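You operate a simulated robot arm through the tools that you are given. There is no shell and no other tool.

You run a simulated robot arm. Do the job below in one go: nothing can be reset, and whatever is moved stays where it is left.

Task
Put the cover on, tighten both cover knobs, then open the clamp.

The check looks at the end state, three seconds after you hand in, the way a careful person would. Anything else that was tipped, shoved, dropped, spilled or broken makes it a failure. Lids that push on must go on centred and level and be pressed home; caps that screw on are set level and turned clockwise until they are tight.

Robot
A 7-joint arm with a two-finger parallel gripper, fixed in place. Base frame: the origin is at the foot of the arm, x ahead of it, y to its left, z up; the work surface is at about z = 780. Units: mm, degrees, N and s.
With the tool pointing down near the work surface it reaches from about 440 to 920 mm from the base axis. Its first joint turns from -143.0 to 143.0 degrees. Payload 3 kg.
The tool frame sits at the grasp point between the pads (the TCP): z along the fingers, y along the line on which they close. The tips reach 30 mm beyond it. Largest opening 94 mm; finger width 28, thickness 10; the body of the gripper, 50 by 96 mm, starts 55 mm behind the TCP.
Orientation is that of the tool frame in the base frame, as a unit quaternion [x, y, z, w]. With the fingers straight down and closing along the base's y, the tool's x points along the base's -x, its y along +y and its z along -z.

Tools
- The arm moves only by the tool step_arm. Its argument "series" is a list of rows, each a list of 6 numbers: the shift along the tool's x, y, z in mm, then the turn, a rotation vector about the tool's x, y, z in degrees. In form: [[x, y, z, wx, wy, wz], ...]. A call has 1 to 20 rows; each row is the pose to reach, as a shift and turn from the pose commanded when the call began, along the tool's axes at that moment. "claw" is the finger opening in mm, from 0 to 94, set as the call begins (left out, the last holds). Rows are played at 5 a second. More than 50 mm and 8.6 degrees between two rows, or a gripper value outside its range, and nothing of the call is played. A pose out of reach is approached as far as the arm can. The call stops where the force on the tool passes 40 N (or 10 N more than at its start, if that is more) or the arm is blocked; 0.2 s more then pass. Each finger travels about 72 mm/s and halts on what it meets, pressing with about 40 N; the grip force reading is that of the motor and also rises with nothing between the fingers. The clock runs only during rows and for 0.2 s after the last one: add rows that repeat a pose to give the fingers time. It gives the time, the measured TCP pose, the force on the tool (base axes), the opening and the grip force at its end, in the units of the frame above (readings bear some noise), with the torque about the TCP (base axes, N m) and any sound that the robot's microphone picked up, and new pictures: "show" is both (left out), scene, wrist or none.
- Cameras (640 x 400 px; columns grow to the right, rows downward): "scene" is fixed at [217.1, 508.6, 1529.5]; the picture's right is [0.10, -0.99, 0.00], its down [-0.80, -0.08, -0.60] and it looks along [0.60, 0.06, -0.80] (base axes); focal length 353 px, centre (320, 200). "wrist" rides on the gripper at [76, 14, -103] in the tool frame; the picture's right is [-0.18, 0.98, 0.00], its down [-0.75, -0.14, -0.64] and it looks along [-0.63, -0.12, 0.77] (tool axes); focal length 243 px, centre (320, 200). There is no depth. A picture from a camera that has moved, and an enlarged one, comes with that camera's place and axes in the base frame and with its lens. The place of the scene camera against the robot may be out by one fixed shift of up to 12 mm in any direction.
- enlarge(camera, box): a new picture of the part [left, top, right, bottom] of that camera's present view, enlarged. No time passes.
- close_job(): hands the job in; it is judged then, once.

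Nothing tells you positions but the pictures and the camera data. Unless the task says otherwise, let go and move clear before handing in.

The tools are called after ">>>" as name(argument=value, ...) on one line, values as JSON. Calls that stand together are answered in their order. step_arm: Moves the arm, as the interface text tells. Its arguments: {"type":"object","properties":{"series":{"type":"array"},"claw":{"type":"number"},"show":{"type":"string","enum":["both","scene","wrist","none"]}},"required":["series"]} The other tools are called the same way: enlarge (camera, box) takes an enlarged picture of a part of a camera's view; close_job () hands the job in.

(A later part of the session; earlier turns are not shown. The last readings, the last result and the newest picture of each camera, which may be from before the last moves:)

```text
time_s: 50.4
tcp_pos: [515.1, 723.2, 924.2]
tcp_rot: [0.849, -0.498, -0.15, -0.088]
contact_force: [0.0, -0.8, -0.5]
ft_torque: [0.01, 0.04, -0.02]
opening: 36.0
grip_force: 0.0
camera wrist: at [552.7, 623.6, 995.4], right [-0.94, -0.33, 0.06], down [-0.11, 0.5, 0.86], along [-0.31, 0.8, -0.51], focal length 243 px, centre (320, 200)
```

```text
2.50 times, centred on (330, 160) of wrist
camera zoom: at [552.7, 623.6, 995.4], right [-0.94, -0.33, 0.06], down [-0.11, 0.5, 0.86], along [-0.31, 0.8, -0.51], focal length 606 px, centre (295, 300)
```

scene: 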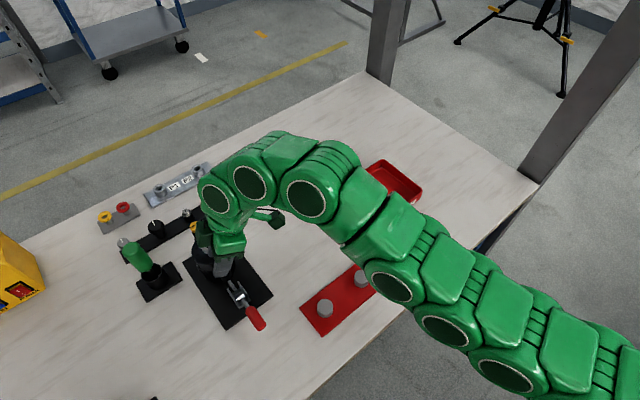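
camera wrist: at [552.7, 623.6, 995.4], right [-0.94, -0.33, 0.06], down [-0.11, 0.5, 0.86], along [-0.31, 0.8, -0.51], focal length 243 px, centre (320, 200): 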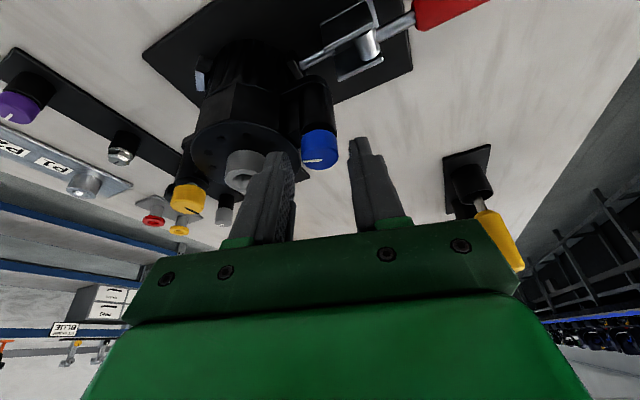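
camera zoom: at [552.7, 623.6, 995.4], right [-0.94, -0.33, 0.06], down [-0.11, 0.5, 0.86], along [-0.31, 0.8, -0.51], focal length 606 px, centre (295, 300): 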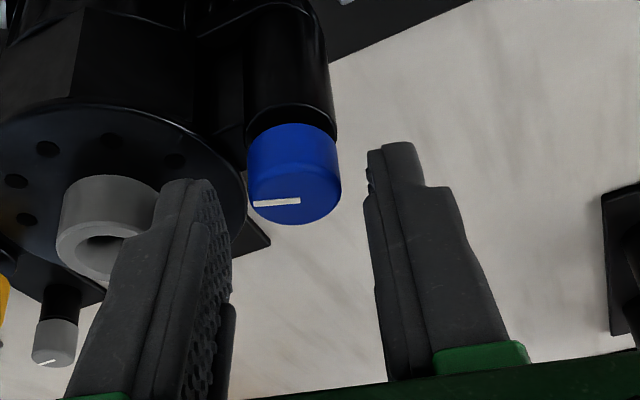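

The swing back worked (yaw 119°) and the blue cap is centred again. I'll lower 3 mm and re-grip.

>>> step_arm(series=[[0.09, 0.2, 1.6, 0, 0, 0], [0.09, 0.2, 3.16, 0, 0, 0], [0.09, 0.2, 3.16, 0, 0, 0]], show="none")

>>> step_arm(series=[[0, 0, 0, 0, 0, 0], [0, 0, 0, 0, 0, 0], [0, 0, 0, 0, 0, 0]], claw=8, show="none")

```text
time_s: 51.2
tcp_pos: [515.7, 723.7, 921.4]
tcp_rot: [0.849, -0.499, -0.151, -0.088]
contact_force: [-0.1, 0.3, -0.1]
ft_torque: [-0.02, -0.03, -0.02]
opening: 36.0
grip_force: 0.1
```

```text
time_s: 52.0
tcp_pos: [512.7, 723.7, 920.6]
tcp_rot: [0.849, -0.498, -0.15, -0.087]
contact_force: [-20.8, -19.4, 2.1]
ft_torque: [-0.5, 0.57, 0.03]
opening: 20.5
grip_force: 40.0
```

The grip is on, with about 28 N of side load that I'll trim out as I turn clockwise 72°.

>>> step_arm(series=[[0.47, 2.6, -0.17, 0, 0, 0], [0.55, 3.01, -0.16, 2.74, 0, 7.52], [0.57, 3.43, -0.14, 5.47, 0, 15.04], [0.53, 3.84, -0.09, 8.21, 0, 22.55], [0.45, 4.24, -0.02, 10.94, 0, 30.07], [0.31, 4.63, 0.06, 13.68, 0, 37.59], [0.12, 4.99, 0.17, 16.42, 0, 45.11], [-0.11, 5.31, 0.29, 19.15, 0, 52.62], [-0.38, 5.6, 0.42, 21.89, 0, 60.14], [-0.69, 5.84, 0.57, 24.62, 0, 67.66], [-0.69, 5.84, 0.57, 24.62, 0, 67.66]], show="none")

```text
time_s: 52.5
tcp_pos: [512.9, 722.3, 920.6]
tcp_rot: [0.83, -0.529, -0.146, -0.096]
contact_force: [7.5, 15.2, -14.0]
ft_torque: [0.3, -0.11, -0.03]
opening: 20.4
grip_force: 40.2
stopped in row 2: the force on the tool passed its limit at 44 N (the readings are from after the stop); the commanded pose is now the measured one
```

The force limit tripped from the quick trim move. I'll hold still and read the resting forces.

>>> step_arm(series=[[0, 0, 0, 0, 0, 0], [0, 0, 0, 0, 0, 0]], show="wrist")

>>> enlarge(camera="wrist", box=[240, 80, 420, 240])

```text
time_s: 53.1
tcp_pos: [513.1, 723.4, 921.5]
tcp_rot: [0.83, -0.53, -0.146, -0.095]
contact_force: [9.1, 18.7, -14.6]
ft_torque: [0.46, -0.2, -0.02]
opening: 20.3
grip_force: 40.2
camera wrist: at [543.2, 621.1, 992.3], right [-0.96, -0.26, 0.06], down [-0.08, 0.5, 0.86], along [-0.25, 0.83, -0.5], focal length 243 px, centre (320, 200)
```

wrist: 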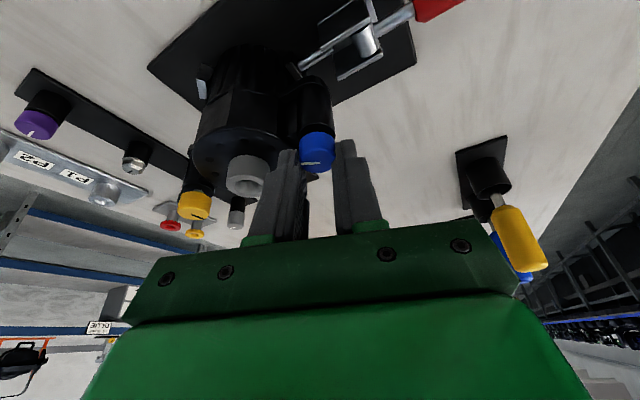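

```text
2.50 times, centred on (330, 160) of wrist
camera zoom: at [543.2, 621.1, 992.3], right [-0.96, -0.26, 0.06], down [-0.08, 0.5, 0.86], along [-0.25, 0.83, -0.5], focal length 606 px, centre (295, 300)
```

zoom: 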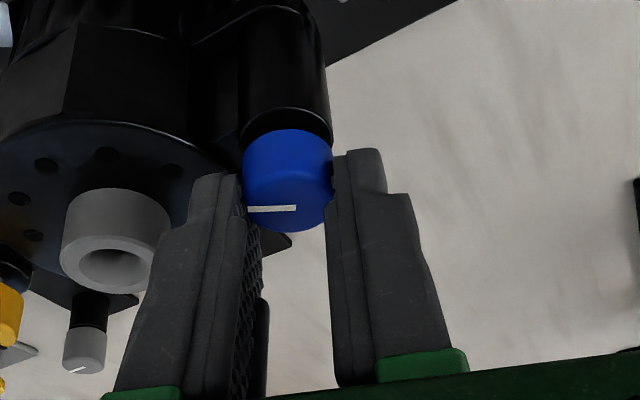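

Resting side loads are modest but real. I'll trim gently: 1.1 mm sideways, 0.35 mm out, 0.4 mm down.

>>> step_arm(series=[[-0.06, -0.4, 0.17, 0, 0, 0], [-0.12, -0.8, 0.33, 0, 0, 0], [-0.19, -1.1, 0.5, 0, 0, 0], [-0.19, -1.1, 0.5, 0, 0, 0]], show="none")

```text
time_s: 54.1
tcp_pos: [512.7, 722.9, 921.0]
tcp_rot: [0.83, -0.53, -0.146, -0.095]
contact_force: [6.4, 7.3, -7.3]
ft_torque: [0.04, -0.16, 0.01]
opening: 20.1
grip_force: 40.4
```

The load is down to about 10 N. I'll turn clockwise another 48° in gentle 6° rows.

>>> step_arm(series=[[0, -0.26, 0.35, 2.05, 0, 5.64], [-0.04, 0.09, 0.39, 4.1, 0, 11.28], [-0.12, 0.42, 0.44, 6.16, 0, 16.91], [-0.23, 0.74, 0.5, 8.21, 0, 22.55], [-0.37, 1.05, 0.58, 10.26, 0, 28.19], [-0.53, 1.34, 0.67, 12.31, 0, 33.83], [-0.73, 1.61, 0.76, 14.36, 0, 39.47], [-0.95, 1.85, 0.87, 16.42, 0, 45.1], [-0.95, 1.85, 0.87, 16.42, 0, 45.1]], show="none")

```text
time_s: 56.1
tcp_pos: [510.9, 722.9, 919.5]
tcp_rot: [-0.543, 0.821, 0.096, 0.147]
contact_force: [10.2, -4.3, -6.0]
ft_torque: [-0.07, -0.28, -0.01]
opening: 20.4
grip_force: 40.4
```

Turning smoothly with no resistance yet. I'll continue clockwise 48° with a small trim.

>>> step_arm(series=[[0.09, -0.46, 0.31, 2.05, 0, 5.64], [0.05, -0.11, 0.35, 4.1, 0, 11.28], [-0.03, 0.22, 0.41, 6.16, 0, 16.91], [-0.13, 0.54, 0.47, 8.21, 0, 22.55], [-0.27, 0.85, 0.55, 10.26, 0, 28.19], [-0.44, 1.14, 0.63, 12.31, 0, 33.83], [-0.64, 1.41, 0.73, 14.36, 0, 39.47], [-0.86, 1.65, 0.84, 16.42, 0, 45.1], [-0.86, 1.65, 0.84, 16.42, 0, 45.1]], show="none")

```text
time_s: 58.1
tcp_pos: [510.6, 724.1, 921.6]
tcp_rot: [-0.161, 0.971, 0.03, 0.173]
contact_force: [10.9, -4.7, -6.6]
ft_torque: [-0.06, -0.55, -0.05]
opening: 20.2
grip_force: 40.1
```

Still free. I'll continue another 42° clockwise to finish this stroke.

>>> step_arm(series=[[-0.14, -0.26, 0.4, 2.05, 0, 5.64], [-0.18, 0.09, 0.44, 4.1, 0, 11.28], [-0.26, 0.42, 0.49, 6.16, 0, 16.91], [-0.37, 0.74, 0.56, 8.21, 0, 22.55], [-0.51, 1.05, 0.63, 10.26, 0, 28.19], [-0.68, 1.34, 0.72, 12.31, 0, 33.83], [-0.87, 1.61, 0.82, 14.36, 0, 39.47], [-0.87, 1.61, 0.82, 14.36, 0, 39.47]], show="both")

>>> enlarge(camera="wrist", box=[240, 80, 420, 240])

```text
time_s: 59.4
tcp_pos: [510.7, 726.1, 919.7]
tcp_rot: [0.106, 0.979, -0.019, 0.173]
contact_force: [-8.9, -17.2, 0.9]
ft_torque: [-0.55, 0.05, -0.05]
opening: 20.1
grip_force: 40.4
stopped in row 6: the force on the tool passed its limit at 48 N (the readings are from after the stop); the commanded pose is now the measured one
camera wrist: at [408.2, 763.5, 991.0], right [0.38, 0.92, 0.06], down [0.45, -0.24, 0.86], along [0.81, -0.3, -0.5], focal length 243 px, centre (320, 200)
```

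scene: 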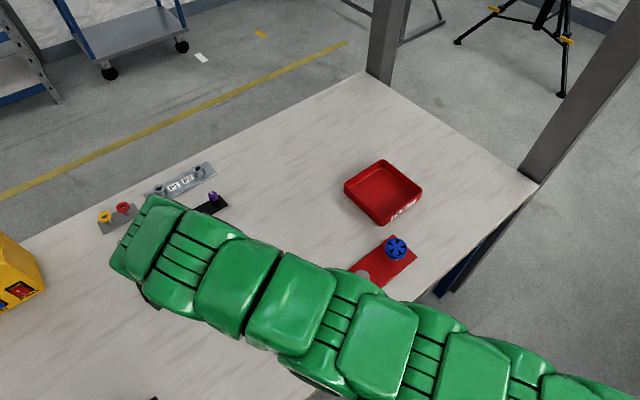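
wrist: 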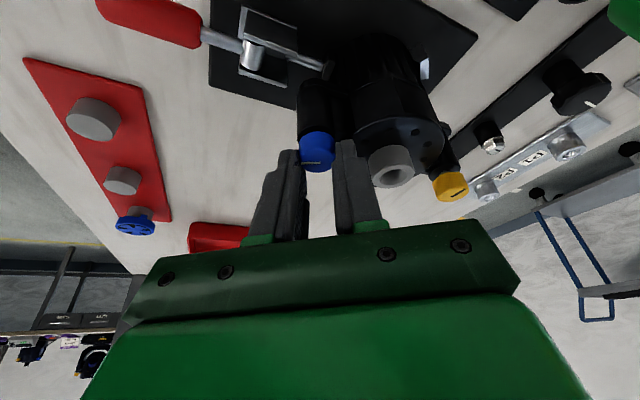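

```text
2.50 times, centred on (330, 160) of wrist
camera zoom: at [408.2, 763.5, 991.0], right [0.38, 0.92, 0.06], down [0.45, -0.24, 0.86], along [0.81, -0.3, -0.5], focal length 606 px, centre (295, 300)
```

zoom: 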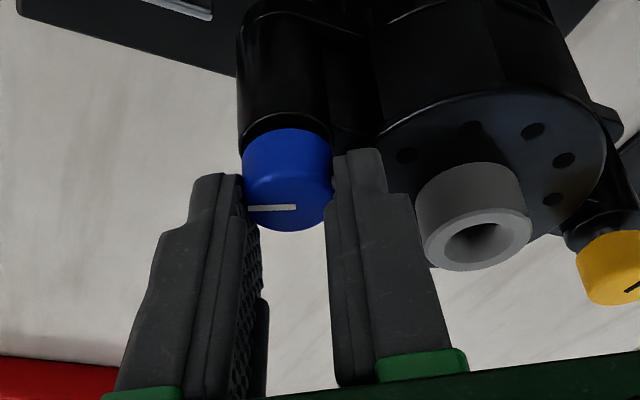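

The stroke stopped on force near yaw −12° without slip at the mark. I'll trim the side load, then test the resistance with a small further turn.

>>> step_arm(series=[[0.05, -0.6, 0, 0, 0, 0], [0.1, -1.2, 0, 0, 0, 0], [0.1, -1.2, 0, 0, 0, 0]], show="none")

>>> step_arm(series=[[0, 0.17, 0.02, 1.03, 0, 2.82], [-0.02, 0.35, 0.04, 2.05, 0, 5.64], [-0.04, 0.52, 0.06, 3.08, 0, 8.46], [-0.06, 0.69, 0.08, 4.1, 0, 11.28], [-0.06, 0.69, 0.08, 4.1, 0, 11.28]], show="none")

```text
time_s: 60.2
tcp_pos: [510.4, 725.3, 918.6]
tcp_rot: [0.106, 0.979, -0.018, 0.173]
contact_force: [5.8, 8.5, -0.2]
ft_torque: [0.34, -0.32, 0.03]
opening: 20.2
grip_force: 39.8
```

```text
time_s: 61.4
tcp_pos: [510.9, 726.2, 920.6]
tcp_rot: [0.209, 0.962, -0.037, 0.17]
contact_force: [5.9, -2.8, -0.4]
ft_torque: [-0.26, -0.46, 0.03]
opening: 20.6
grip_force: 39.9
```

It turned another 12° freely, so about 263° so far and still not tight. I'll open, swing back around the knob axis, lower and re-grip for the next stroke.

>>> step_arm(series=[[0, 0, 0, 0, 0, 0], [0.61, -0.8, -2.35, -2.74, 0, -7.52], [0.52, -1.21, -2.32, -5.47, 0, -15.04], [0.39, -1.6, -2.27, -8.21, 0, -22.55], [0.2, -1.97, -2.2, -10.94, 0, -30.07], [-0.02, -2.31, -2.12, -13.68, 0, -37.59], [-0.29, -2.61, -2.02, -16.42, 0, -45.11], [-0.6, -2.87, -1.91, -19.15, 0, -52.62], [-0.94, -3.08, -1.78, -21.89, 0, -60.14], [-1.31, -3.23, -1.65, -24.62, 0, -67.66], [-1.69, -3.33, -1.51, -27.36, 0, -75.18], [-2.09, -3.38, -1.37, -30.1, 0, -82.69], [-2.47, -3.36, -1.23, -32.83, 0, -90.21], [-2.87, -3.29, -1.08, -35.57, 0, -97.73], [-3.24, -3.16, -0.95, -38.3, 0, -105.25], [-3.59, -2.98, -0.82, -41.04, 0, -112.76], [-3.92, -2.74, -0.7, -43.78, 0, -120.28], [-4.21, -2.46, -0.59, -46.51, 0, -127.8], [-4.47, -2.14, -0.5, -49.25, 0, -135.32], [-3.62, -2.14, 1.85, -49.25, 0, -135.32]], claw=36, show="wrist")

>>> enlarge(camera="wrist", box=[240, 80, 420, 240])

```text
time_s: 65.6
tcp_pos: [513.2, 722.3, 918.5]
tcp_rot: [0.852, -0.495, -0.149, -0.087]
contact_force: [0.7, 1.0, -0.2]
ft_torque: [0.04, -0.03, 0.0]
opening: 36.0
grip_force: 0.0
camera wrist: at [552.0, 624.0, 989.6], right [-0.94, -0.34, 0.06], down [-0.12, 0.49, 0.86], along [-0.32, 0.8, -0.5], focal length 243 px, centre (320, 200)
```

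wrist: 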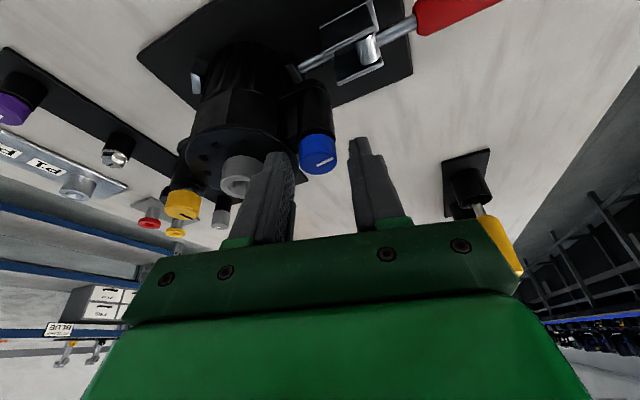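

```text
2.50 times, centred on (330, 160) of wrist
camera zoom: at [552.0, 624.0, 989.6], right [-0.94, -0.34, 0.06], down [-0.12, 0.49, 0.86], along [-0.32, 0.8, -0.5], focal length 606 px, centre (295, 300)
```

zoom: 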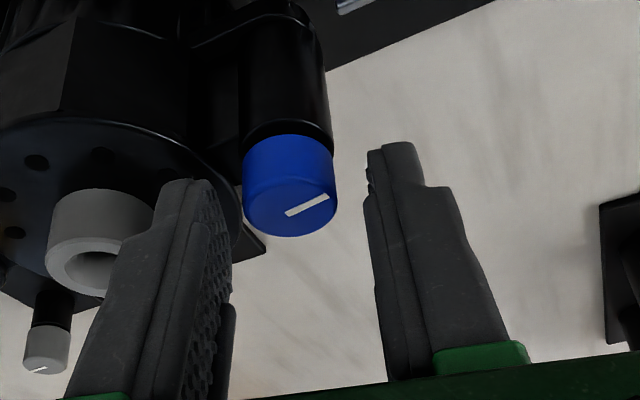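

Cap centred at yaw 119.6°, and it has sunk about 1.7 mm so far. I'll raise the tips 1.5 mm for disc clearance and close.

>>> step_arm(series=[[-0.51, 0, -1.41, 0, 0, 0], [-0.51, 0, -1.41, 0, 0, 0]], show="none")

>>> step_arm(series=[[0, 0, 0, 0, 0, 0], [0, 0, 0, 0, 0, 0], [0, 0, 0, 0, 0, 0]], claw=8, show="none")

```text
time_s: 66.2
tcp_pos: [512.7, 723.0, 920.1]
tcp_rot: [0.851, -0.495, -0.15, -0.088]
contact_force: [-0.2, 0.4, -0.6]
ft_torque: [0.02, 0.03, -0.04]
opening: 36.0
grip_force: 0.1
```

```text
time_s: 67.0
tcp_pos: [513.6, 723.3, 920.3]
tcp_rot: [0.851, -0.495, -0.15, -0.088]
contact_force: [2.8, 3.2, 0.6]
ft_torque: [0.03, -0.02, -0.01]
opening: 19.9
grip_force: 40.1
```

Grip #3 is on with almost no side load. I'll turn clockwise 72°.

>>> step_arm(series=[[-0.03, 0.21, 0.05, 2.05, 0, 5.64], [-0.1, 0.41, 0.12, 4.1, 0, 11.28], [-0.17, 0.6, 0.18, 6.16, 0, 16.91], [-0.27, 0.78, 0.26, 8.21, 0, 22.55], [-0.38, 0.95, 0.34, 10.26, 0, 28.19], [-0.5, 1.1, 0.43, 12.31, 0, 33.83], [-0.64, 1.24, 0.52, 14.36, 0, 39.47], [-0.8, 1.35, 0.62, 16.42, 0, 45.1], [-0.96, 1.45, 0.72, 18.47, 0, 50.74], [-1.14, 1.53, 0.82, 20.52, 0, 56.38], [-1.31, 1.59, 0.93, 22.57, 0, 62.02], [-1.5, 1.63, 1.04, 24.62, 0, 67.66], [-1.5, 1.63, 1.04, 24.62, 0, 67.66]], show="none")

```text
time_s: 69.8
tcp_pos: [510.8, 723.6, 921.1]
tcp_rot: [-0.397, 0.901, 0.069, 0.161]
contact_force: [-21.6, -21.6, -0.3]
ft_torque: [-0.55, 0.91, -0.03]
opening: 20.0
grip_force: 40.3
```

The side load built up along the tool's x (about 30 N); I'll trim that and continue clockwise.

>>> step_arm(series=[[0.38, 0, -0.14, 0, 0, 0], [0.75, 0, -0.27, 0, 0, 0], [0.76, 0.21, -0.23, 2.05, 0, 5.64], [0.74, 0.42, -0.19, 4.1, 0, 11.28], [0.7, 0.62, -0.13, 6.16, 0, 16.91], [0.64, 0.81, -0.07, 8.21, 0, 22.55], [0.57, 1.0, 0, 10.26, 0, 28.19], [0.47, 1.18, 0.07, 12.31, 0, 33.83], [0.36, 1.34, 0.16, 14.36, 0, 39.47], [0.24, 1.49, 0.24, 16.42, 0, 45.1], [0.1, 1.62, 0.33, 18.47, 0, 50.74], [-0.06, 1.73, 0.43, 20.52, 0, 56.38], [-0.06, 1.73, 0.43, 20.52, 0, 56.38]], show="wrist")

>>> enlarge(camera="wrist", box=[240, 80, 420, 240])

```text
time_s: 72.6
tcp_pos: [508.9, 725.0, 919.8]
tcp_rot: [0.107, 0.979, -0.017, 0.173]
contact_force: [-8.8, 28.8, 0.3]
ft_torque: [1.12, 0.28, 0.15]
opening: 20.0
grip_force: 40.1
camera wrist: at [406.7, 762.5, 990.8], right [0.38, 0.92, 0.07], down [0.44, -0.24, 0.86], along [0.81, -0.3, -0.5], focal length 243 px, centre (320, 200)
```

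wrist: 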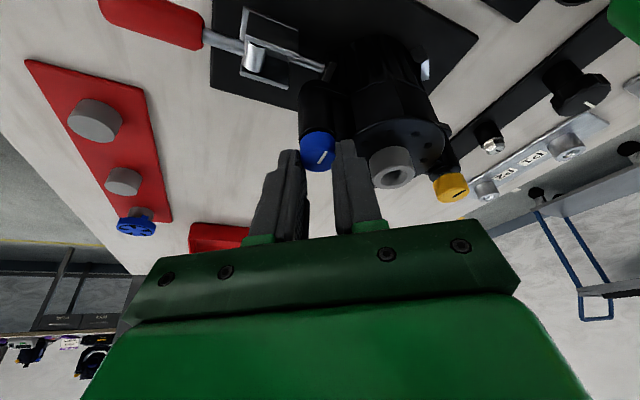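

```text
2.50 times, centred on (330, 160) of wrist
camera zoom: at [406.7, 762.5, 990.8], right [0.38, 0.92, 0.07], down [0.44, -0.24, 0.86], along [0.81, -0.3, -0.5], focal length 606 px, centre (295, 300)
```

zoom: 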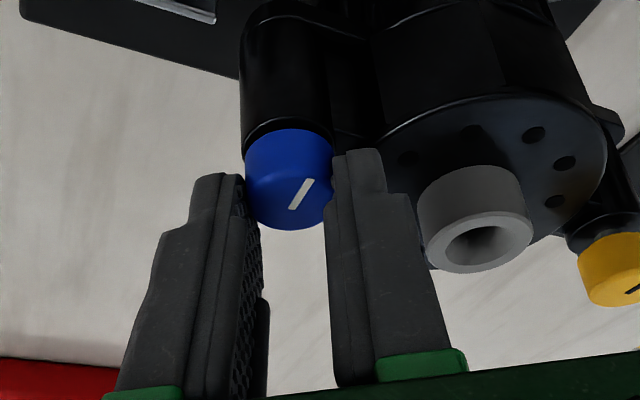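

The white mark now lags the fingers by ~30° and the z-torque has risen, so the knob has reached its stop after about one full turn. I'll trim the side load and apply one more short clockwise turn to confirm that it's tight.

>>> step_arm(series=[[0.19, 0.7, -0.07, 0, 0, 0], [0.38, 1.4, -0.14, 0, 0, 0], [0.38, 1.9, -0.14, 0, 0, 0], [0.38, 1.9, -0.14, 0, 0, 0]], show="none")

>>> step_arm(series=[[-0.01, 0.14, 0, 1.37, 0, 3.76], [-0.02, 0.28, 0.01, 2.74, 0, 7.52], [-0.04, 0.42, 0.02, 4.1, 0, 11.28], [-0.04, 0.42, 0.02, 4.1, 0, 11.28]], show="wrist")

>>> enlarge(camera="wrist", box=[240, 80, 420, 240])

```text
time_s: 73.6
tcp_pos: [509.8, 725.0, 919.5]
tcp_rot: [0.106, 0.979, -0.018, 0.174]
contact_force: [-24.8, -3.7, 2.8]
ft_torque: [-0.29, 0.82, -0.02]
opening: 20.3
grip_force: 39.9
```

```text
time_s: 74.6
tcp_pos: [511.8, 725.9, 920.5]
tcp_rot: [0.209, 0.962, -0.037, 0.171]
contact_force: [-1.9, -6.8, -0.1]
ft_torque: [-0.4, -0.25, 0.29]
opening: 20.3
grip_force: 39.4
camera wrist: at [418.8, 783.9, 991.0], right [0.57, 0.82, 0.06], down [0.38, -0.33, 0.86], along [0.73, -0.46, -0.5], focal length 243 px, centre (320, 200)
```

wrist: 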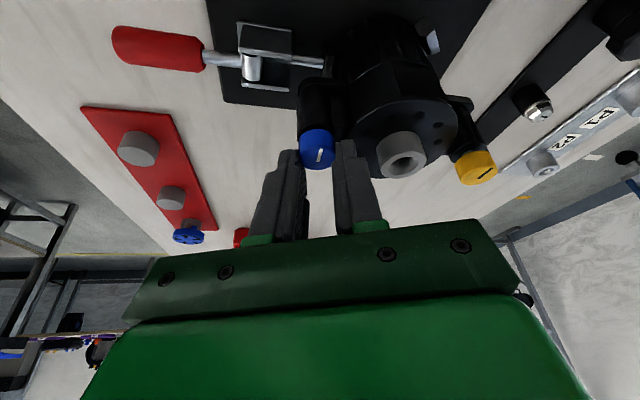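

```text
2.50 times, centred on (330, 160) of wrist
camera zoom: at [418.8, 783.9, 991.0], right [0.57, 0.82, 0.06], down [0.38, -0.33, 0.86], along [0.73, -0.46, -0.5], focal length 606 px, centre (295, 300)
```

zoom: 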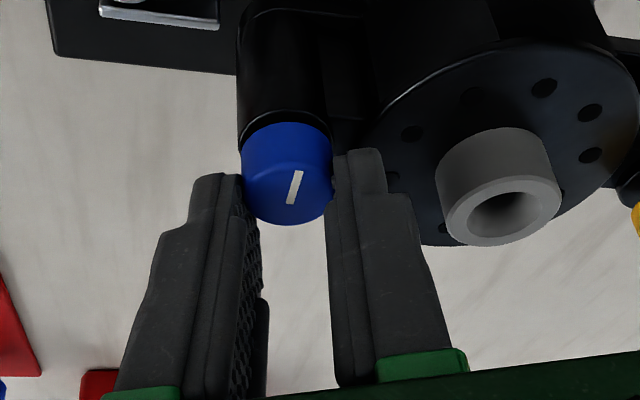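

The z-torque held at 0.29 N·m and the mark stayed fixed in space, so the blue knob is tight. I'll release, rise and turn the tool to face radially toward the far yellow knob.

>>> step_arm(series=[[0, 0, 0, 0, 0, 0], [0, 0, 0, 0, 0, 0], [-5.1, 0, -14.1, 0, 0, 0], [-10.3, 0, -28.2, 0, 0, 0], [-15.4, 0, -42.3, 0, 0, 0], [-15.4, 0, -42.3, -2.67, 0, -7.33], [-15.4, 0, -42.3, -5.34, 0, -14.66], [-15.4, 0, -42.3, -8.0, 0, -21.99], [-15.4, 0, -42.3, -10.67, 0, -29.32], [-15.4, 0, -42.3, -13.34, 0, -36.65], [-15.4, 0, -42.3, -16.0, 0, -43.98], [-15.4, 0, -42.3, -18.67, 0, -51.31], [-15.4, 0, -42.3, -21.34, 0, -58.64], [-15.4, 0, -42.3, -24.0, 0, -65.97], [-15.4, 0, -42.3, -26.67, 0, -73.3], [-15.4, 0, -42.3, -26.67, 0, -73.3]], claw=40, show="both")

```text
time_s: 78.0
tcp_pos: [509.7, 728.1, 964.8]
tcp_rot: [-0.445, 0.879, 0.078, 0.156]
contact_force: [0.5, -0.1, -0.3]
ft_torque: [0.01, 0.0, 0.0]
opening: 40.1
grip_force: 0.2
camera wrist: at [433.7, 650.2, 1036.1], right [-0.69, 0.72, 0.06], down [0.4, 0.31, 0.86], along [0.6, 0.62, -0.5], focal length 243 px, centre (320, 200)
```

scene: 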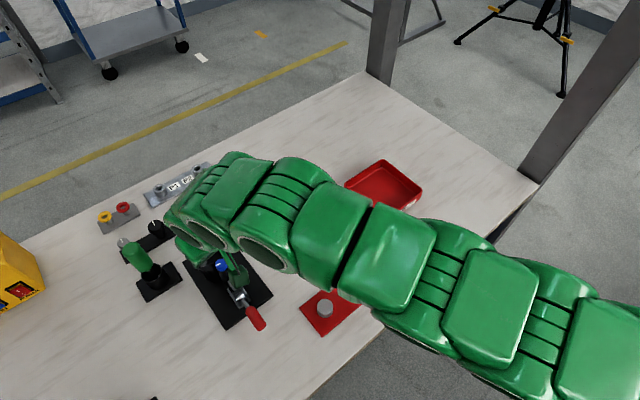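
wrist: 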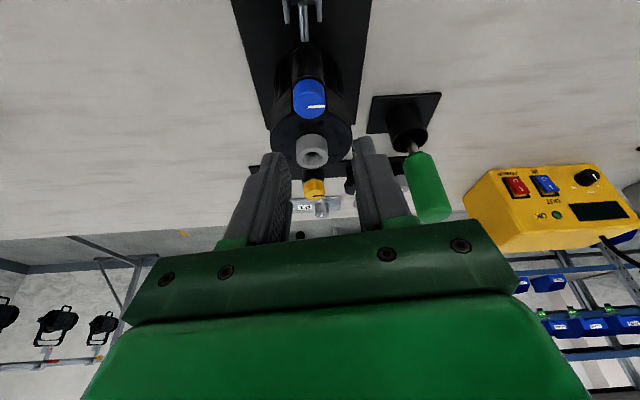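

Everything is clear; blue shows its final mark and yellow is ahead. I'll tilt the tool to 40° and move out above the yellow knob.

>>> step_arm(series=[[-7.4, -1.6, 2.3, 0, -4, 0], [-14.8, -3.2, 4.5, 0, -8, 0], [-23.1, -4.9, 7.1, 0, -12, 0], [-32.3, -6.9, 9.9, 0, -16, 0], [-41.5, -8.9, 12.7, 0, -20, 0], [-52.6, -11.2, 16.1, 0, -20, 0], [-64.6, -13.8, 19.8, 0, -20, 0], [-75.7, -16.2, 23.2, 0, -20, 0], [-84.9, -18.1, 26, 0, -20, 0], [-92.3, -19.7, 28.3, 0, -20, 0], [-92.3, -19.7, 28.3, 0, -20, 0]], show="both")

>>> enlarge(camera="wrist", box=[240, 60, 420, 240])

```text
time_s: 80.4
tcp_pos: [582.7, 792.9, 970.6]
tcp_rot: [-0.424, 0.838, 0.154, 0.306]
contact_force: [-1.0, -0.4, 0.4]
ft_torque: [0.0, 0.02, 0.04]
opening: 39.6
grip_force: 0.1
camera wrist: at [495.8, 702.7, 1000.4], right [-0.71, 0.7, 0.12], down [0.21, 0.05, 0.98], along [0.67, 0.72, -0.18], focal length 243 px, centre (320, 200)
```

scene: 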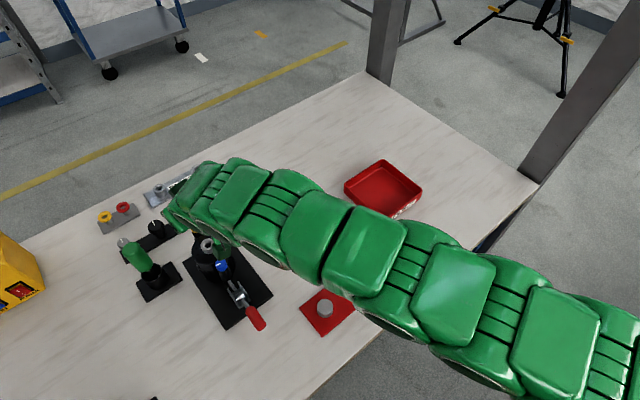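
wrist: 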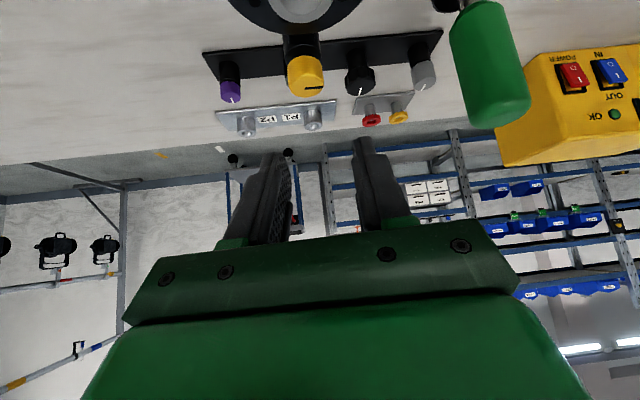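

```text
2.22 times, centred on (330, 150) of wrist
camera zoom: at [495.8, 702.7, 1000.4], right [-0.71, 0.7, 0.12], down [0.21, 0.05, 0.98], along [0.67, 0.72, -0.18], focal length 539 px, centre (298, 311)
```

zoom: 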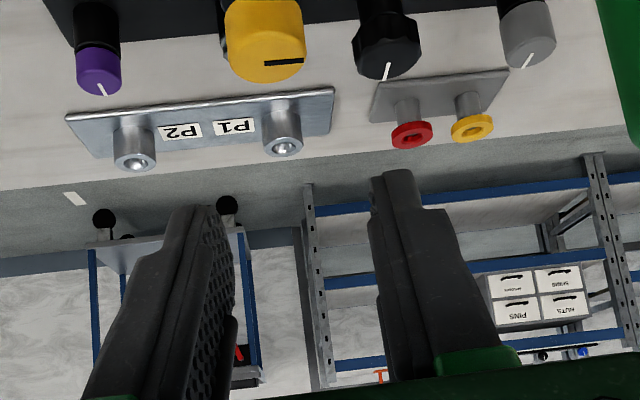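

Above the yellow knob with 40° tilt, within reach. I'll come down around the cap to the gripping height, watching the force.

>>> step_arm(series=[[5, -1.7, 7.4, 0, 0, 0], [11.5, -1.7, 15.1, 0, 0, 0], [18, -1.7, 23, 0, 0, 0], [24.3, -1.7, 31, 0, 0, 0], [30.7, -1.7, 38.9, 0, 0, 0], [30.7, -1.7, 38.9, 0, 0, 0]], show="both")

>>> enlarge(camera="wrist", box=[240, 60, 420, 240])

>>> enlarge(camera="scene", box=[170, 200, 270, 300])

```text
time_s: 81.8
tcp_pos: [584.8, 793.5, 921.7]
tcp_rot: [-0.424, 0.838, 0.154, 0.306]
contact_force: [0.1, -0.1, 0.4]
ft_torque: [0.0, -0.02, 0.01]
opening: 39.9
grip_force: 0.1
camera wrist: at [498.3, 702.9, 951.3], right [-0.71, 0.7, 0.12], down [0.21, 0.05, 0.98], along [0.67, 0.72, -0.18], focal length 243 px, centre (320, 200)
```

scene: 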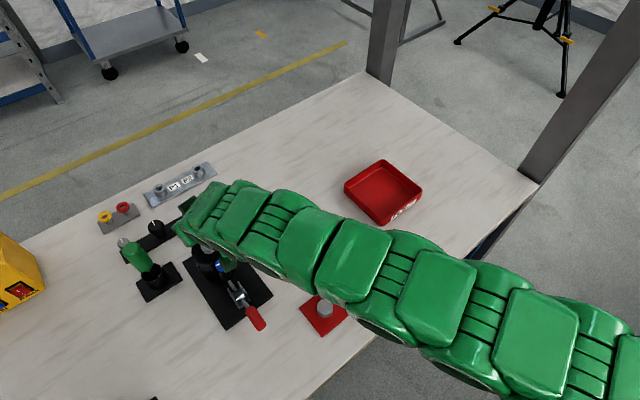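
wrist: 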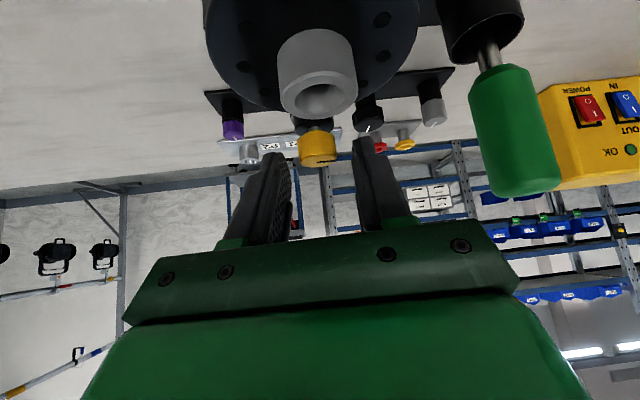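

```text
2.22 times, centred on (330, 150) of wrist
camera zoom: at [498.3, 702.9, 951.3], right [-0.71, 0.7, 0.12], down [0.21, 0.05, 0.98], along [0.67, 0.72, -0.18], focal length 539 px, centre (298, 311)
```

zoom: 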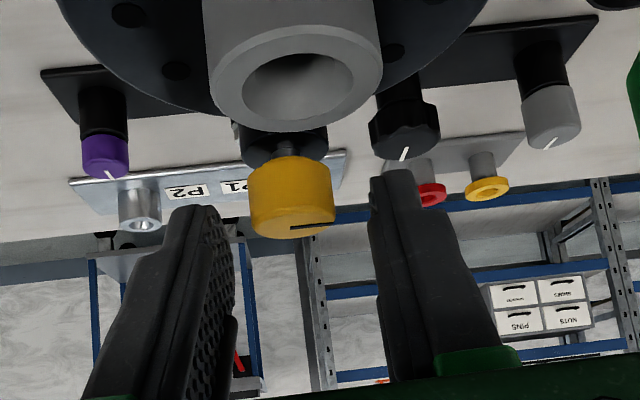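

```text
4.00 times, centred on (220, 250) of scene
camera zoom: at [217.1, 508.6, 1529.5], right [0.1, -0.99, 0.0], down [-0.8, -0.08, -0.6], along [0.6, 0.06, -0.8], focal length 1412 px, centre (720, 0)
```

zoom: 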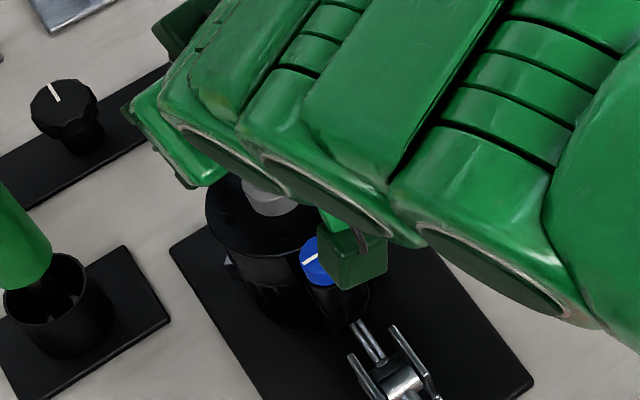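

Yellow sits centred between the tips. With the fingers open, I'll wind counter-clockwise around its axis to set up a long clockwise stroke and test the reach.

>>> step_arm(series=[[-0.07, -1.31, 0.06, -4.82, 0, -5.75], [-0.26, -2.59, 0.22, -9.64, 0, -11.49], [-0.58, -3.83, 0.49, -14.46, 0, -17.24], [-1.03, -5, 0.86, -19.28, 0, -22.98], [-1.58, -6.09, 1.33, -24.1, 0, -28.73], [-2.24, -7.07, 1.88, -28.93, 0, -34.47], [-3.0, -7.93, 2.51, -33.75, 0, -40.22], [-3.0, -7.93, 2.51, -33.75, 0, -40.22]], show="wrist")

>>> enlarge(camera="wrist", box=[240, 60, 420, 240])

```text
time_s: 83.6
tcp_pos: [591.7, 790.3, 920.8]
tcp_rot: [0.751, -0.564, -0.273, -0.207]
contact_force: [0.2, 0.1, -0.1]
ft_torque: [0.0, 0.0, 0.0]
opening: 40.0
grip_force: 0.1
camera wrist: at [611.9, 668.3, 951.3], right [-0.98, -0.14, 0.12], down [0.09, 0.2, 0.98], along [-0.16, 0.97, -0.18], focal length 243 px, centre (320, 200)
```

wrist: 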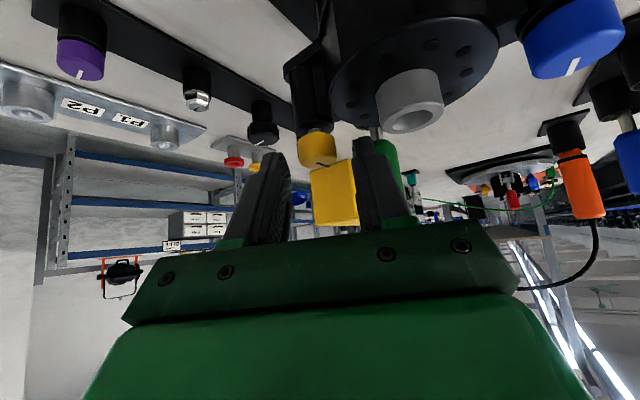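

```text
2.22 times, centred on (330, 150) of wrist
camera zoom: at [611.9, 668.3, 951.3], right [-0.98, -0.14, 0.12], down [0.09, 0.2, 0.98], along [-0.16, 0.97, -0.18], focal length 539 px, centre (298, 311)
```

zoom: 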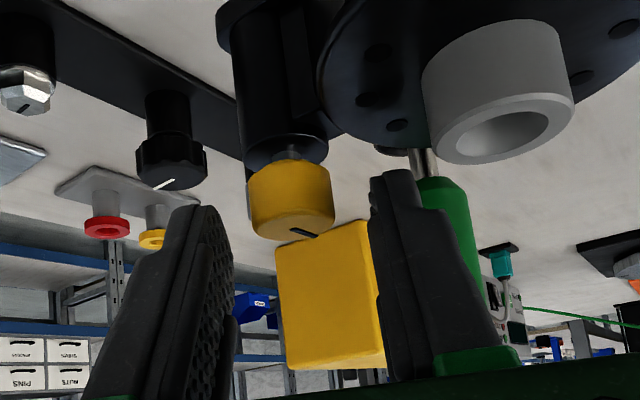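

Still within reach at yaw 106°. I'll try winding a bit further to lengthen the stroke.

>>> step_arm(series=[[-0.07, -1.31, 0.06, -4.82, 0, -5.75], [-0.26, -2.59, 0.22, -9.64, 0, -11.49], [-0.58, -3.83, 0.49, -14.46, 0, -17.24], [-0.58, -3.83, 0.49, -14.46, 0, -17.24]], show="wrist")

>>> enlarge(camera="wrist", box=[240, 60, 420, 240])

```text
time_s: 84.0
tcp_pos: [582.4, 784.9, 921.7]
tcp_rot: [0.772, -0.533, -0.278, -0.206]
contact_force: [22.4, 38.6, -4.3]
ft_torque: [0.64, -0.22, -0.96]
opening: 43.5
grip_force: 3.5
out of reach, approached as far as the arm can: row 1
stopped in row 1: the force on the tool passed its limit at 128 N (the readings are from after the stop); the commanded pose is now the measured one
camera wrist: at [610.4, 663.2, 950.2], right [-0.97, -0.21, 0.1], down [0.06, 0.19, 0.98], along [-0.22, 0.96, -0.17], focal length 243 px, centre (320, 200)
```

wrist: 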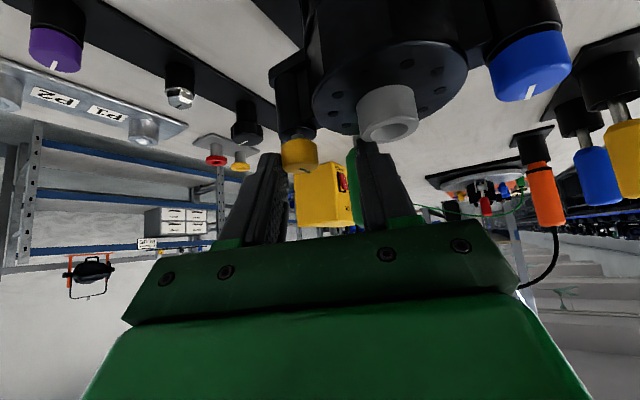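

```text
2.22 times, centred on (330, 150) of wrist
camera zoom: at [610.4, 663.2, 950.2], right [-0.97, -0.21, 0.1], down [0.06, 0.19, 0.98], along [-0.22, 0.96, -0.17], focal length 539 px, centre (298, 311)
```

zoom: 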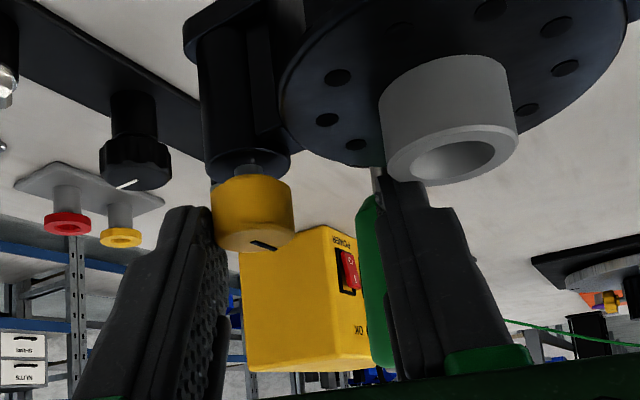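

That overshot the arm's reach and a finger pushed against the cap, so yaw about 106° is the limit. I'll back off at once to the good pose to relieve the side force.

>>> step_arm(series=[[-0.2, -2.5, 0.4, 0.6, 0.1, 1.1], [-0.4, -5, 0.9, 1.4, 0.2, 2.5], [-0.7, -7.5, 1.4, 2.2, 0.4, 4.0], [-1.0, -10.1, 2.0, 3.13, 0.54, 5.6], [-1.0, -10.1, 2.0, 3.13, 0.54, 5.6]], show="both")

>>> enlarge(camera="wrist", box=[240, 60, 420, 240])

>>> enlarge(camera="scene", box=[170, 200, 290, 320])

```text
time_s: 85.2
tcp_pos: [588.9, 789.5, 920.6]
tcp_rot: [0.741, -0.579, -0.268, -0.209]
contact_force: [0.8, 1.2, -0.1]
ft_torque: [0.0, 0.03, -0.04]
opening: 39.9
grip_force: 0.1
camera wrist: at [605.3, 666.5, 951.4], right [-0.99, -0.1, 0.12], down [0.1, 0.2, 0.98], along [-0.12, 0.97, -0.19], focal length 243 px, centre (320, 200)
```

scene: 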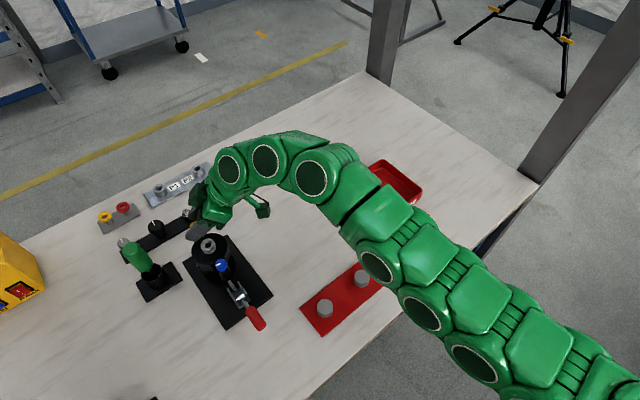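
wrist: 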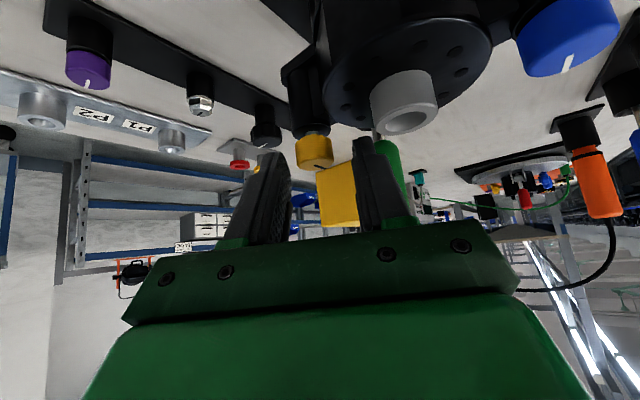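

```text
2.22 times, centred on (330, 150) of wrist
camera zoom: at [605.3, 666.5, 951.4], right [-0.99, -0.1, 0.12], down [0.1, 0.2, 0.98], along [-0.12, 0.97, -0.19], focal length 539 px, centre (298, 311)
```

zoom: 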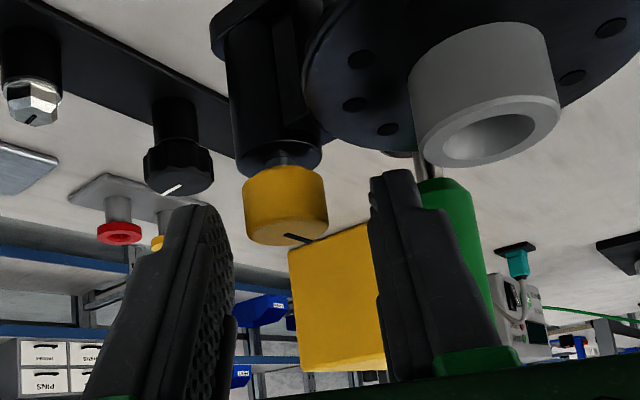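

```text
3.33 times, centred on (230, 260) of scene
camera zoom: at [217.1, 508.6, 1529.5], right [0.1, -0.99, 0.0], down [-0.8, -0.08, -0.6], along [0.6, 0.06, -0.8], focal length 1176 px, centre (620, 0)
```

zoom: 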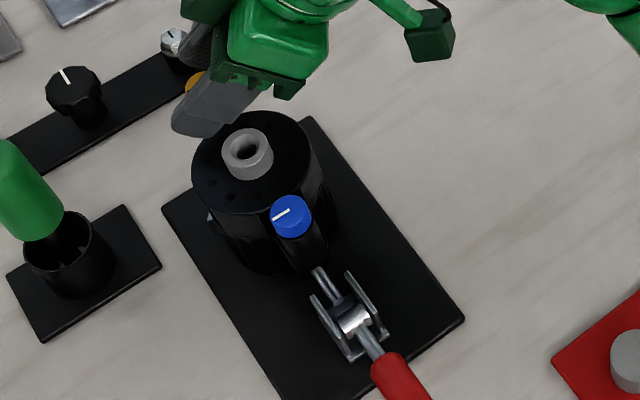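

Forces are back to zero, and the fixture plate and cover are where they were. I'll re-centre 2 mm sideways on the yellow cap and close.

>>> step_arm(series=[[0, -1, 0, 0, 0, 0], [0, -2, 0, 0, 0, 0], [0, -2, 0, 0, 0, 0]], show="none")

>>> step_arm(series=[[0, 0, 0, 0, 0, 0], [0, 0, 0, 0, 0, 0], [0, 0, 0, 0, 0, 0]], claw=8, show="wrist")

>>> enlarge(camera="wrist", box=[240, 60, 420, 240])

```text
time_s: 86.0
tcp_pos: [591.7, 789.7, 919.8]
tcp_rot: [0.741, -0.579, -0.269, -0.209]
contact_force: [0.2, 0.8, -0.6]
ft_torque: [-0.04, 0.02, 0.01]
opening: 39.9
grip_force: 0.0
```

```text
time_s: 86.8
tcp_pos: [591.9, 789.5, 919.9]
tcp_rot: [0.741, -0.579, -0.268, -0.208]
contact_force: [3.5, 3.9, -0.3]
ft_torque: [0.17, -0.15, -0.05]
opening: 20.5
grip_force: 39.6
camera wrist: at [607.2, 666.8, 950.9], right [-0.99, -0.1, 0.12], down [0.1, 0.2, 0.98], along [-0.12, 0.97, -0.19], focal length 243 px, centre (320, 200)
```

wrist: 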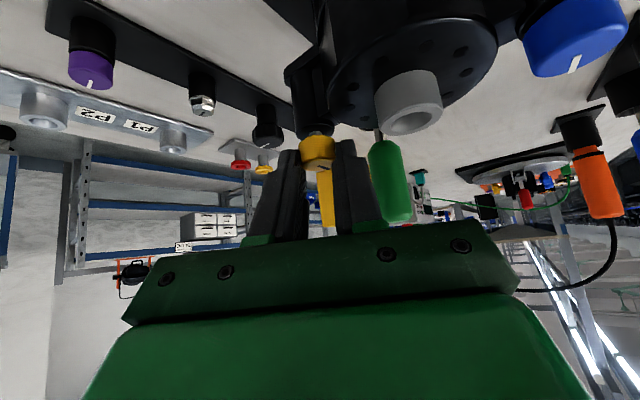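

```text
2.22 times, centred on (330, 150) of wrist
camera zoom: at [607.2, 666.8, 950.9], right [-0.99, -0.1, 0.12], down [0.1, 0.2, 0.98], along [-0.12, 0.97, -0.19], focal length 539 px, centre (298, 311)
```

zoom: 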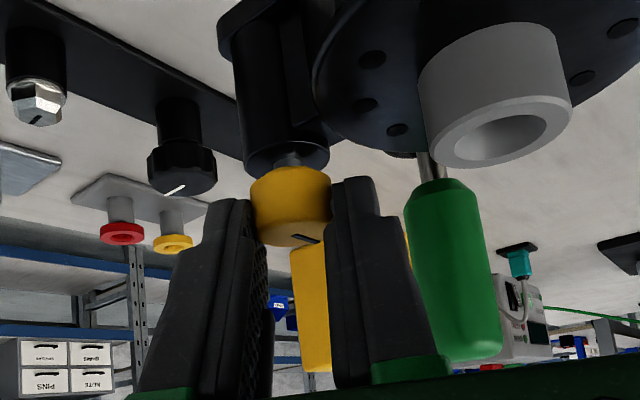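

Yellow is gripped at 20.5 mm with almost no side load. I'll start turning it clockwise, 24° first to check the tracking.

>>> step_arm(series=[[-0.02, 1.1, 0.07, 3.86, 0, 4.6], [-0.13, 2.18, 0.21, 7.71, 0, 9.19], [-0.32, 3.25, 0.42, 11.57, 0, 13.79], [-0.6, 4.27, 0.7, 15.43, 0, 18.38], [-0.6, 4.27, 0.7, 15.43, 0, 18.38]], show="none")

```text
time_s: 88.0
tcp_pos: [587.8, 788.2, 919.8]
tcp_rot: [-0.604, 0.721, 0.217, 0.262]
contact_force: [22.1, 22.4, 2.5]
ft_torque: [0.68, -0.55, -0.17]
opening: 20.1
grip_force: 39.9
```

Tracking well; I'll trim the side load and continue clockwise 30°.

>>> step_arm(series=[[-0.23, -0.65, 0.2, 0, 0, 0], [-0.46, -1.3, 0.39, 0, 0, 0], [-0.47, -0.31, 0.45, 3.86, 0, 4.6], [-0.57, 0.68, 0.58, 7.71, 0, 9.19], [-0.74, 1.64, 0.78, 11.57, 0, 13.79], [-0.99, 2.56, 1.04, 15.43, 0, 18.38], [-1.31, 3.45, 1.36, 19.28, 0, 22.98], [-1.31, 3.45, 1.36, 19.28, 0, 22.98]], show="none")

```text
time_s: 89.8
tcp_pos: [583.3, 793.2, 920.3]
tcp_rot: [-0.398, 0.852, 0.143, 0.308]
contact_force: [-29.3, -17.1, -4.1]
ft_torque: [-0.64, 0.91, 0.15]
opening: 20.3
grip_force: 39.7
```

Some load along the tool x again; I'll trim it and continue clockwise 24°.

>>> step_arm(series=[[0.35, 0.4, -0.29, 0, 0, 0], [0.69, 0.8, -0.58, 0, 0, 0], [0.68, 1.79, -0.52, 3.86, 0, 4.6], [0.58, 2.78, -0.39, 7.71, 0, 9.19], [0.41, 3.74, -0.19, 11.57, 0, 13.79], [0.16, 4.66, 0.07, 15.43, 0, 18.38], [0.16, 4.66, 0.07, 15.43, 0, 18.38]], show="none")

```text
time_s: 91.4
tcp_pos: [580.3, 795.5, 919.8]
tcp_rot: [-0.213, 0.916, 0.076, 0.332]
contact_force: [-20.5, 2.3, -6.6]
ft_torque: [0.27, 0.57, 0.13]
opening: 20.4
grip_force: 40.0
```

Good. I'll continue to the end of this stroke, another 18°.

>>> step_arm(series=[[0.25, 0.35, -0.08, 0, 0, 0], [0.51, 0.7, -0.17, 0, 0, 0], [0.5, 1.69, -0.11, 3.86, 0, 4.6], [0.4, 2.68, 0.02, 7.71, 0, 9.19], [0.23, 3.64, 0.22, 11.57, 0, 13.79], [0.23, 3.64, 0.22, 11.57, 0, 13.79]], show="wrist")

>>> enlarge(camera="wrist", box=[240, 60, 420, 240])

```text
time_s: 92.8
tcp_pos: [578.6, 798.3, 920.6]
tcp_rot: [-0.069, 0.937, 0.023, 0.341]
contact_force: [-2.4, 24.8, -4.3]
ft_torque: [0.79, 0.15, 0.29]
opening: 20.4
grip_force: 40.0
camera wrist: at [452.7, 795.8, 950.0], right [0.0, 0.99, 0.11], down [0.18, -0.11, 0.98], along [0.98, 0.02, -0.18], focal length 243 px, centre (320, 200)
```

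wrist: 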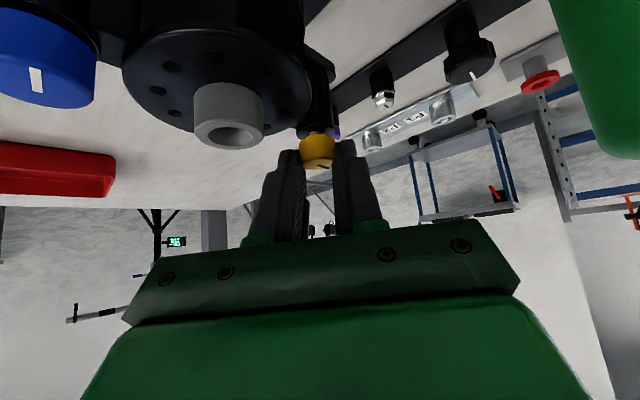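

```text
2.22 times, centred on (330, 150) of wrist
camera zoom: at [452.7, 795.8, 950.0], right [0.0, 0.99, 0.11], down [0.18, -0.11, 0.98], along [0.98, 0.02, -0.18], focal length 539 px, centre (298, 311)
```

zoom: 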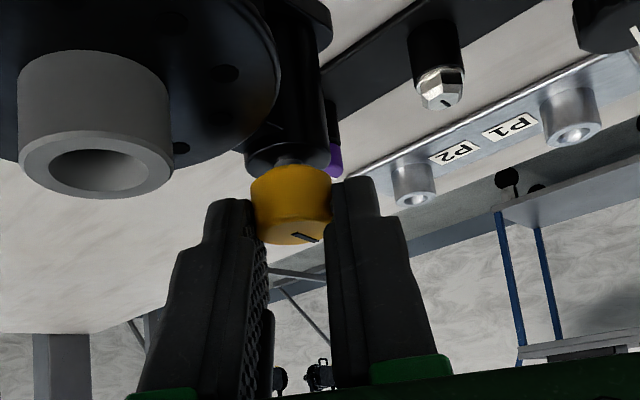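

No slip on yellow after about 96°. I'll open, swing back around the knob to yaw ~103° (staying inside the reach limit) and re-grip.

>>> step_arm(series=[[0, 0, 0, 0, 0, 0], [0, 0, 0, 0, 0, 0], [-1.1, -0.07, -0.38, -5.14, 0, -6.13], [-1.33, -1.46, -0.19, -10.28, 0, -12.26], [-1.7, -2.8, 0.12, -15.43, 0, -18.38], [-2.21, -4.06, 0.55, -20.57, 0, -24.51], [-2.85, -5.21, 1.09, -25.71, 0, -30.64], [-3.61, -6.23, 1.72, -30.85, 0, -36.77], [-4.47, -7.11, 2.44, -36, 0, -42.9], [-5.41, -7.82, 3.23, -41.14, 0, -49.02], [-6.42, -8.35, 4.08, -46.28, 0, -55.15], [-7.48, -8.7, 4.97, -51.42, 0, -61.28], [-8.56, -8.84, 5.88, -56.57, 0, -67.41], [-9.52, -8.81, 6.68, -61.07, 0, -72.77], [-9.52, -8.81, 6.68, -61.07, 0, -72.77]], claw=38, show="wrist")

>>> enlarge(camera="wrist", box=[240, 60, 420, 240])

```text
time_s: 96.0
tcp_pos: [591.3, 790.5, 920.4]
tcp_rot: [0.737, -0.584, -0.267, -0.21]
contact_force: [1.4, -0.4, 0.7]
ft_torque: [-0.01, -0.02, 0.02]
opening: 37.9
grip_force: 0.0
camera wrist: at [604.0, 667.8, 950.9], right [-0.99, -0.09, 0.12], down [0.1, 0.2, 0.97], along [-0.11, 0.98, -0.19], focal length 243 px, centre (320, 200)
```

wrist: 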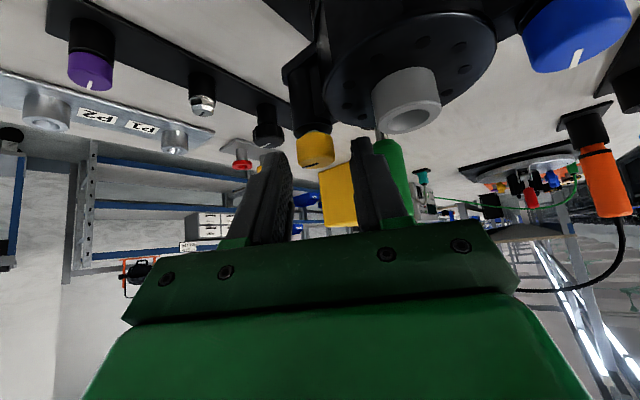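

```text
2.22 times, centred on (330, 150) of wrist
camera zoom: at [604.0, 667.8, 950.9], right [-0.99, -0.09, 0.12], down [0.1, 0.2, 0.97], along [-0.11, 0.98, -0.19], focal length 539 px, centre (298, 311)
```

zoom: 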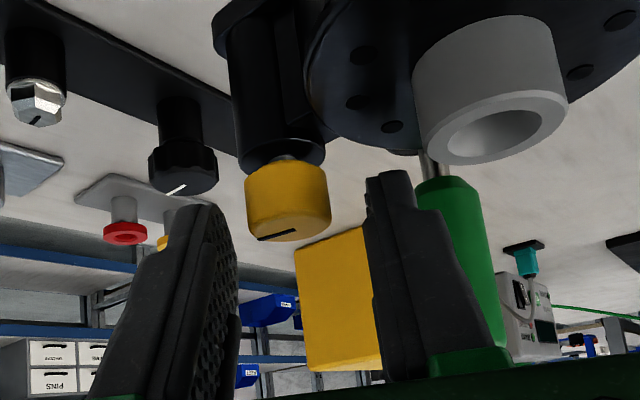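

Yellow has sunk slightly and is nearly centred. I'll shift 1.5 mm sideways, lower slightly, and re-grip.

>>> step_arm(series=[[0.2, -0.8, 0.2, 0, 0, 0], [0.4, -1.5, 0.4, 0, 0, 0], [0.4, -1.5, 0.4, 0, 0, 0]], show="none")

>>> step_arm(series=[[0, 0, 0, 0, 0, 0], [0, 0, 0, 0, 0, 0], [0, 0, 0, 0, 0, 0]], claw=8, show="none")

```text
time_s: 96.8
tcp_pos: [592.1, 791.6, 920.4]
tcp_rot: [0.736, -0.585, -0.267, -0.211]
contact_force: [0.2, 0.6, -0.1]
ft_torque: [0.01, 0.02, 0.01]
opening: 38.1
grip_force: 0.0
```

```text
time_s: 97.6
tcp_pos: [592.4, 792.2, 919.7]
tcp_rot: [0.736, -0.585, -0.267, -0.211]
contact_force: [-9.7, -6.6, 0.0]
ft_torque: [-0.12, 0.22, 0.15]
opening: 20.3
grip_force: 40.8
```

Grip is good. I'll trim and turn clockwise 24° again.

>>> step_arm(series=[[0, 0.8, 0, 0, 0, 0], [-0.01, 1.69, 0.06, 3.86, 0, 4.6], [-0.09, 2.57, 0.18, 7.71, 0, 9.19], [-0.25, 3.43, 0.36, 11.57, 0, 13.79], [-0.46, 4.26, 0.59, 15.43, 0, 18.38], [-0.46, 4.26, 0.59, 15.43, 0, 18.38]], show="none")

```text
time_s: 99.0
tcp_pos: [587.5, 791.1, 920.4]
tcp_rot: [-0.6, 0.724, 0.217, 0.262]
contact_force: [-9.7, 1.8, -0.7]
ft_torque: [0.31, 0.27, 0.08]
opening: 20.4
grip_force: 39.9
```

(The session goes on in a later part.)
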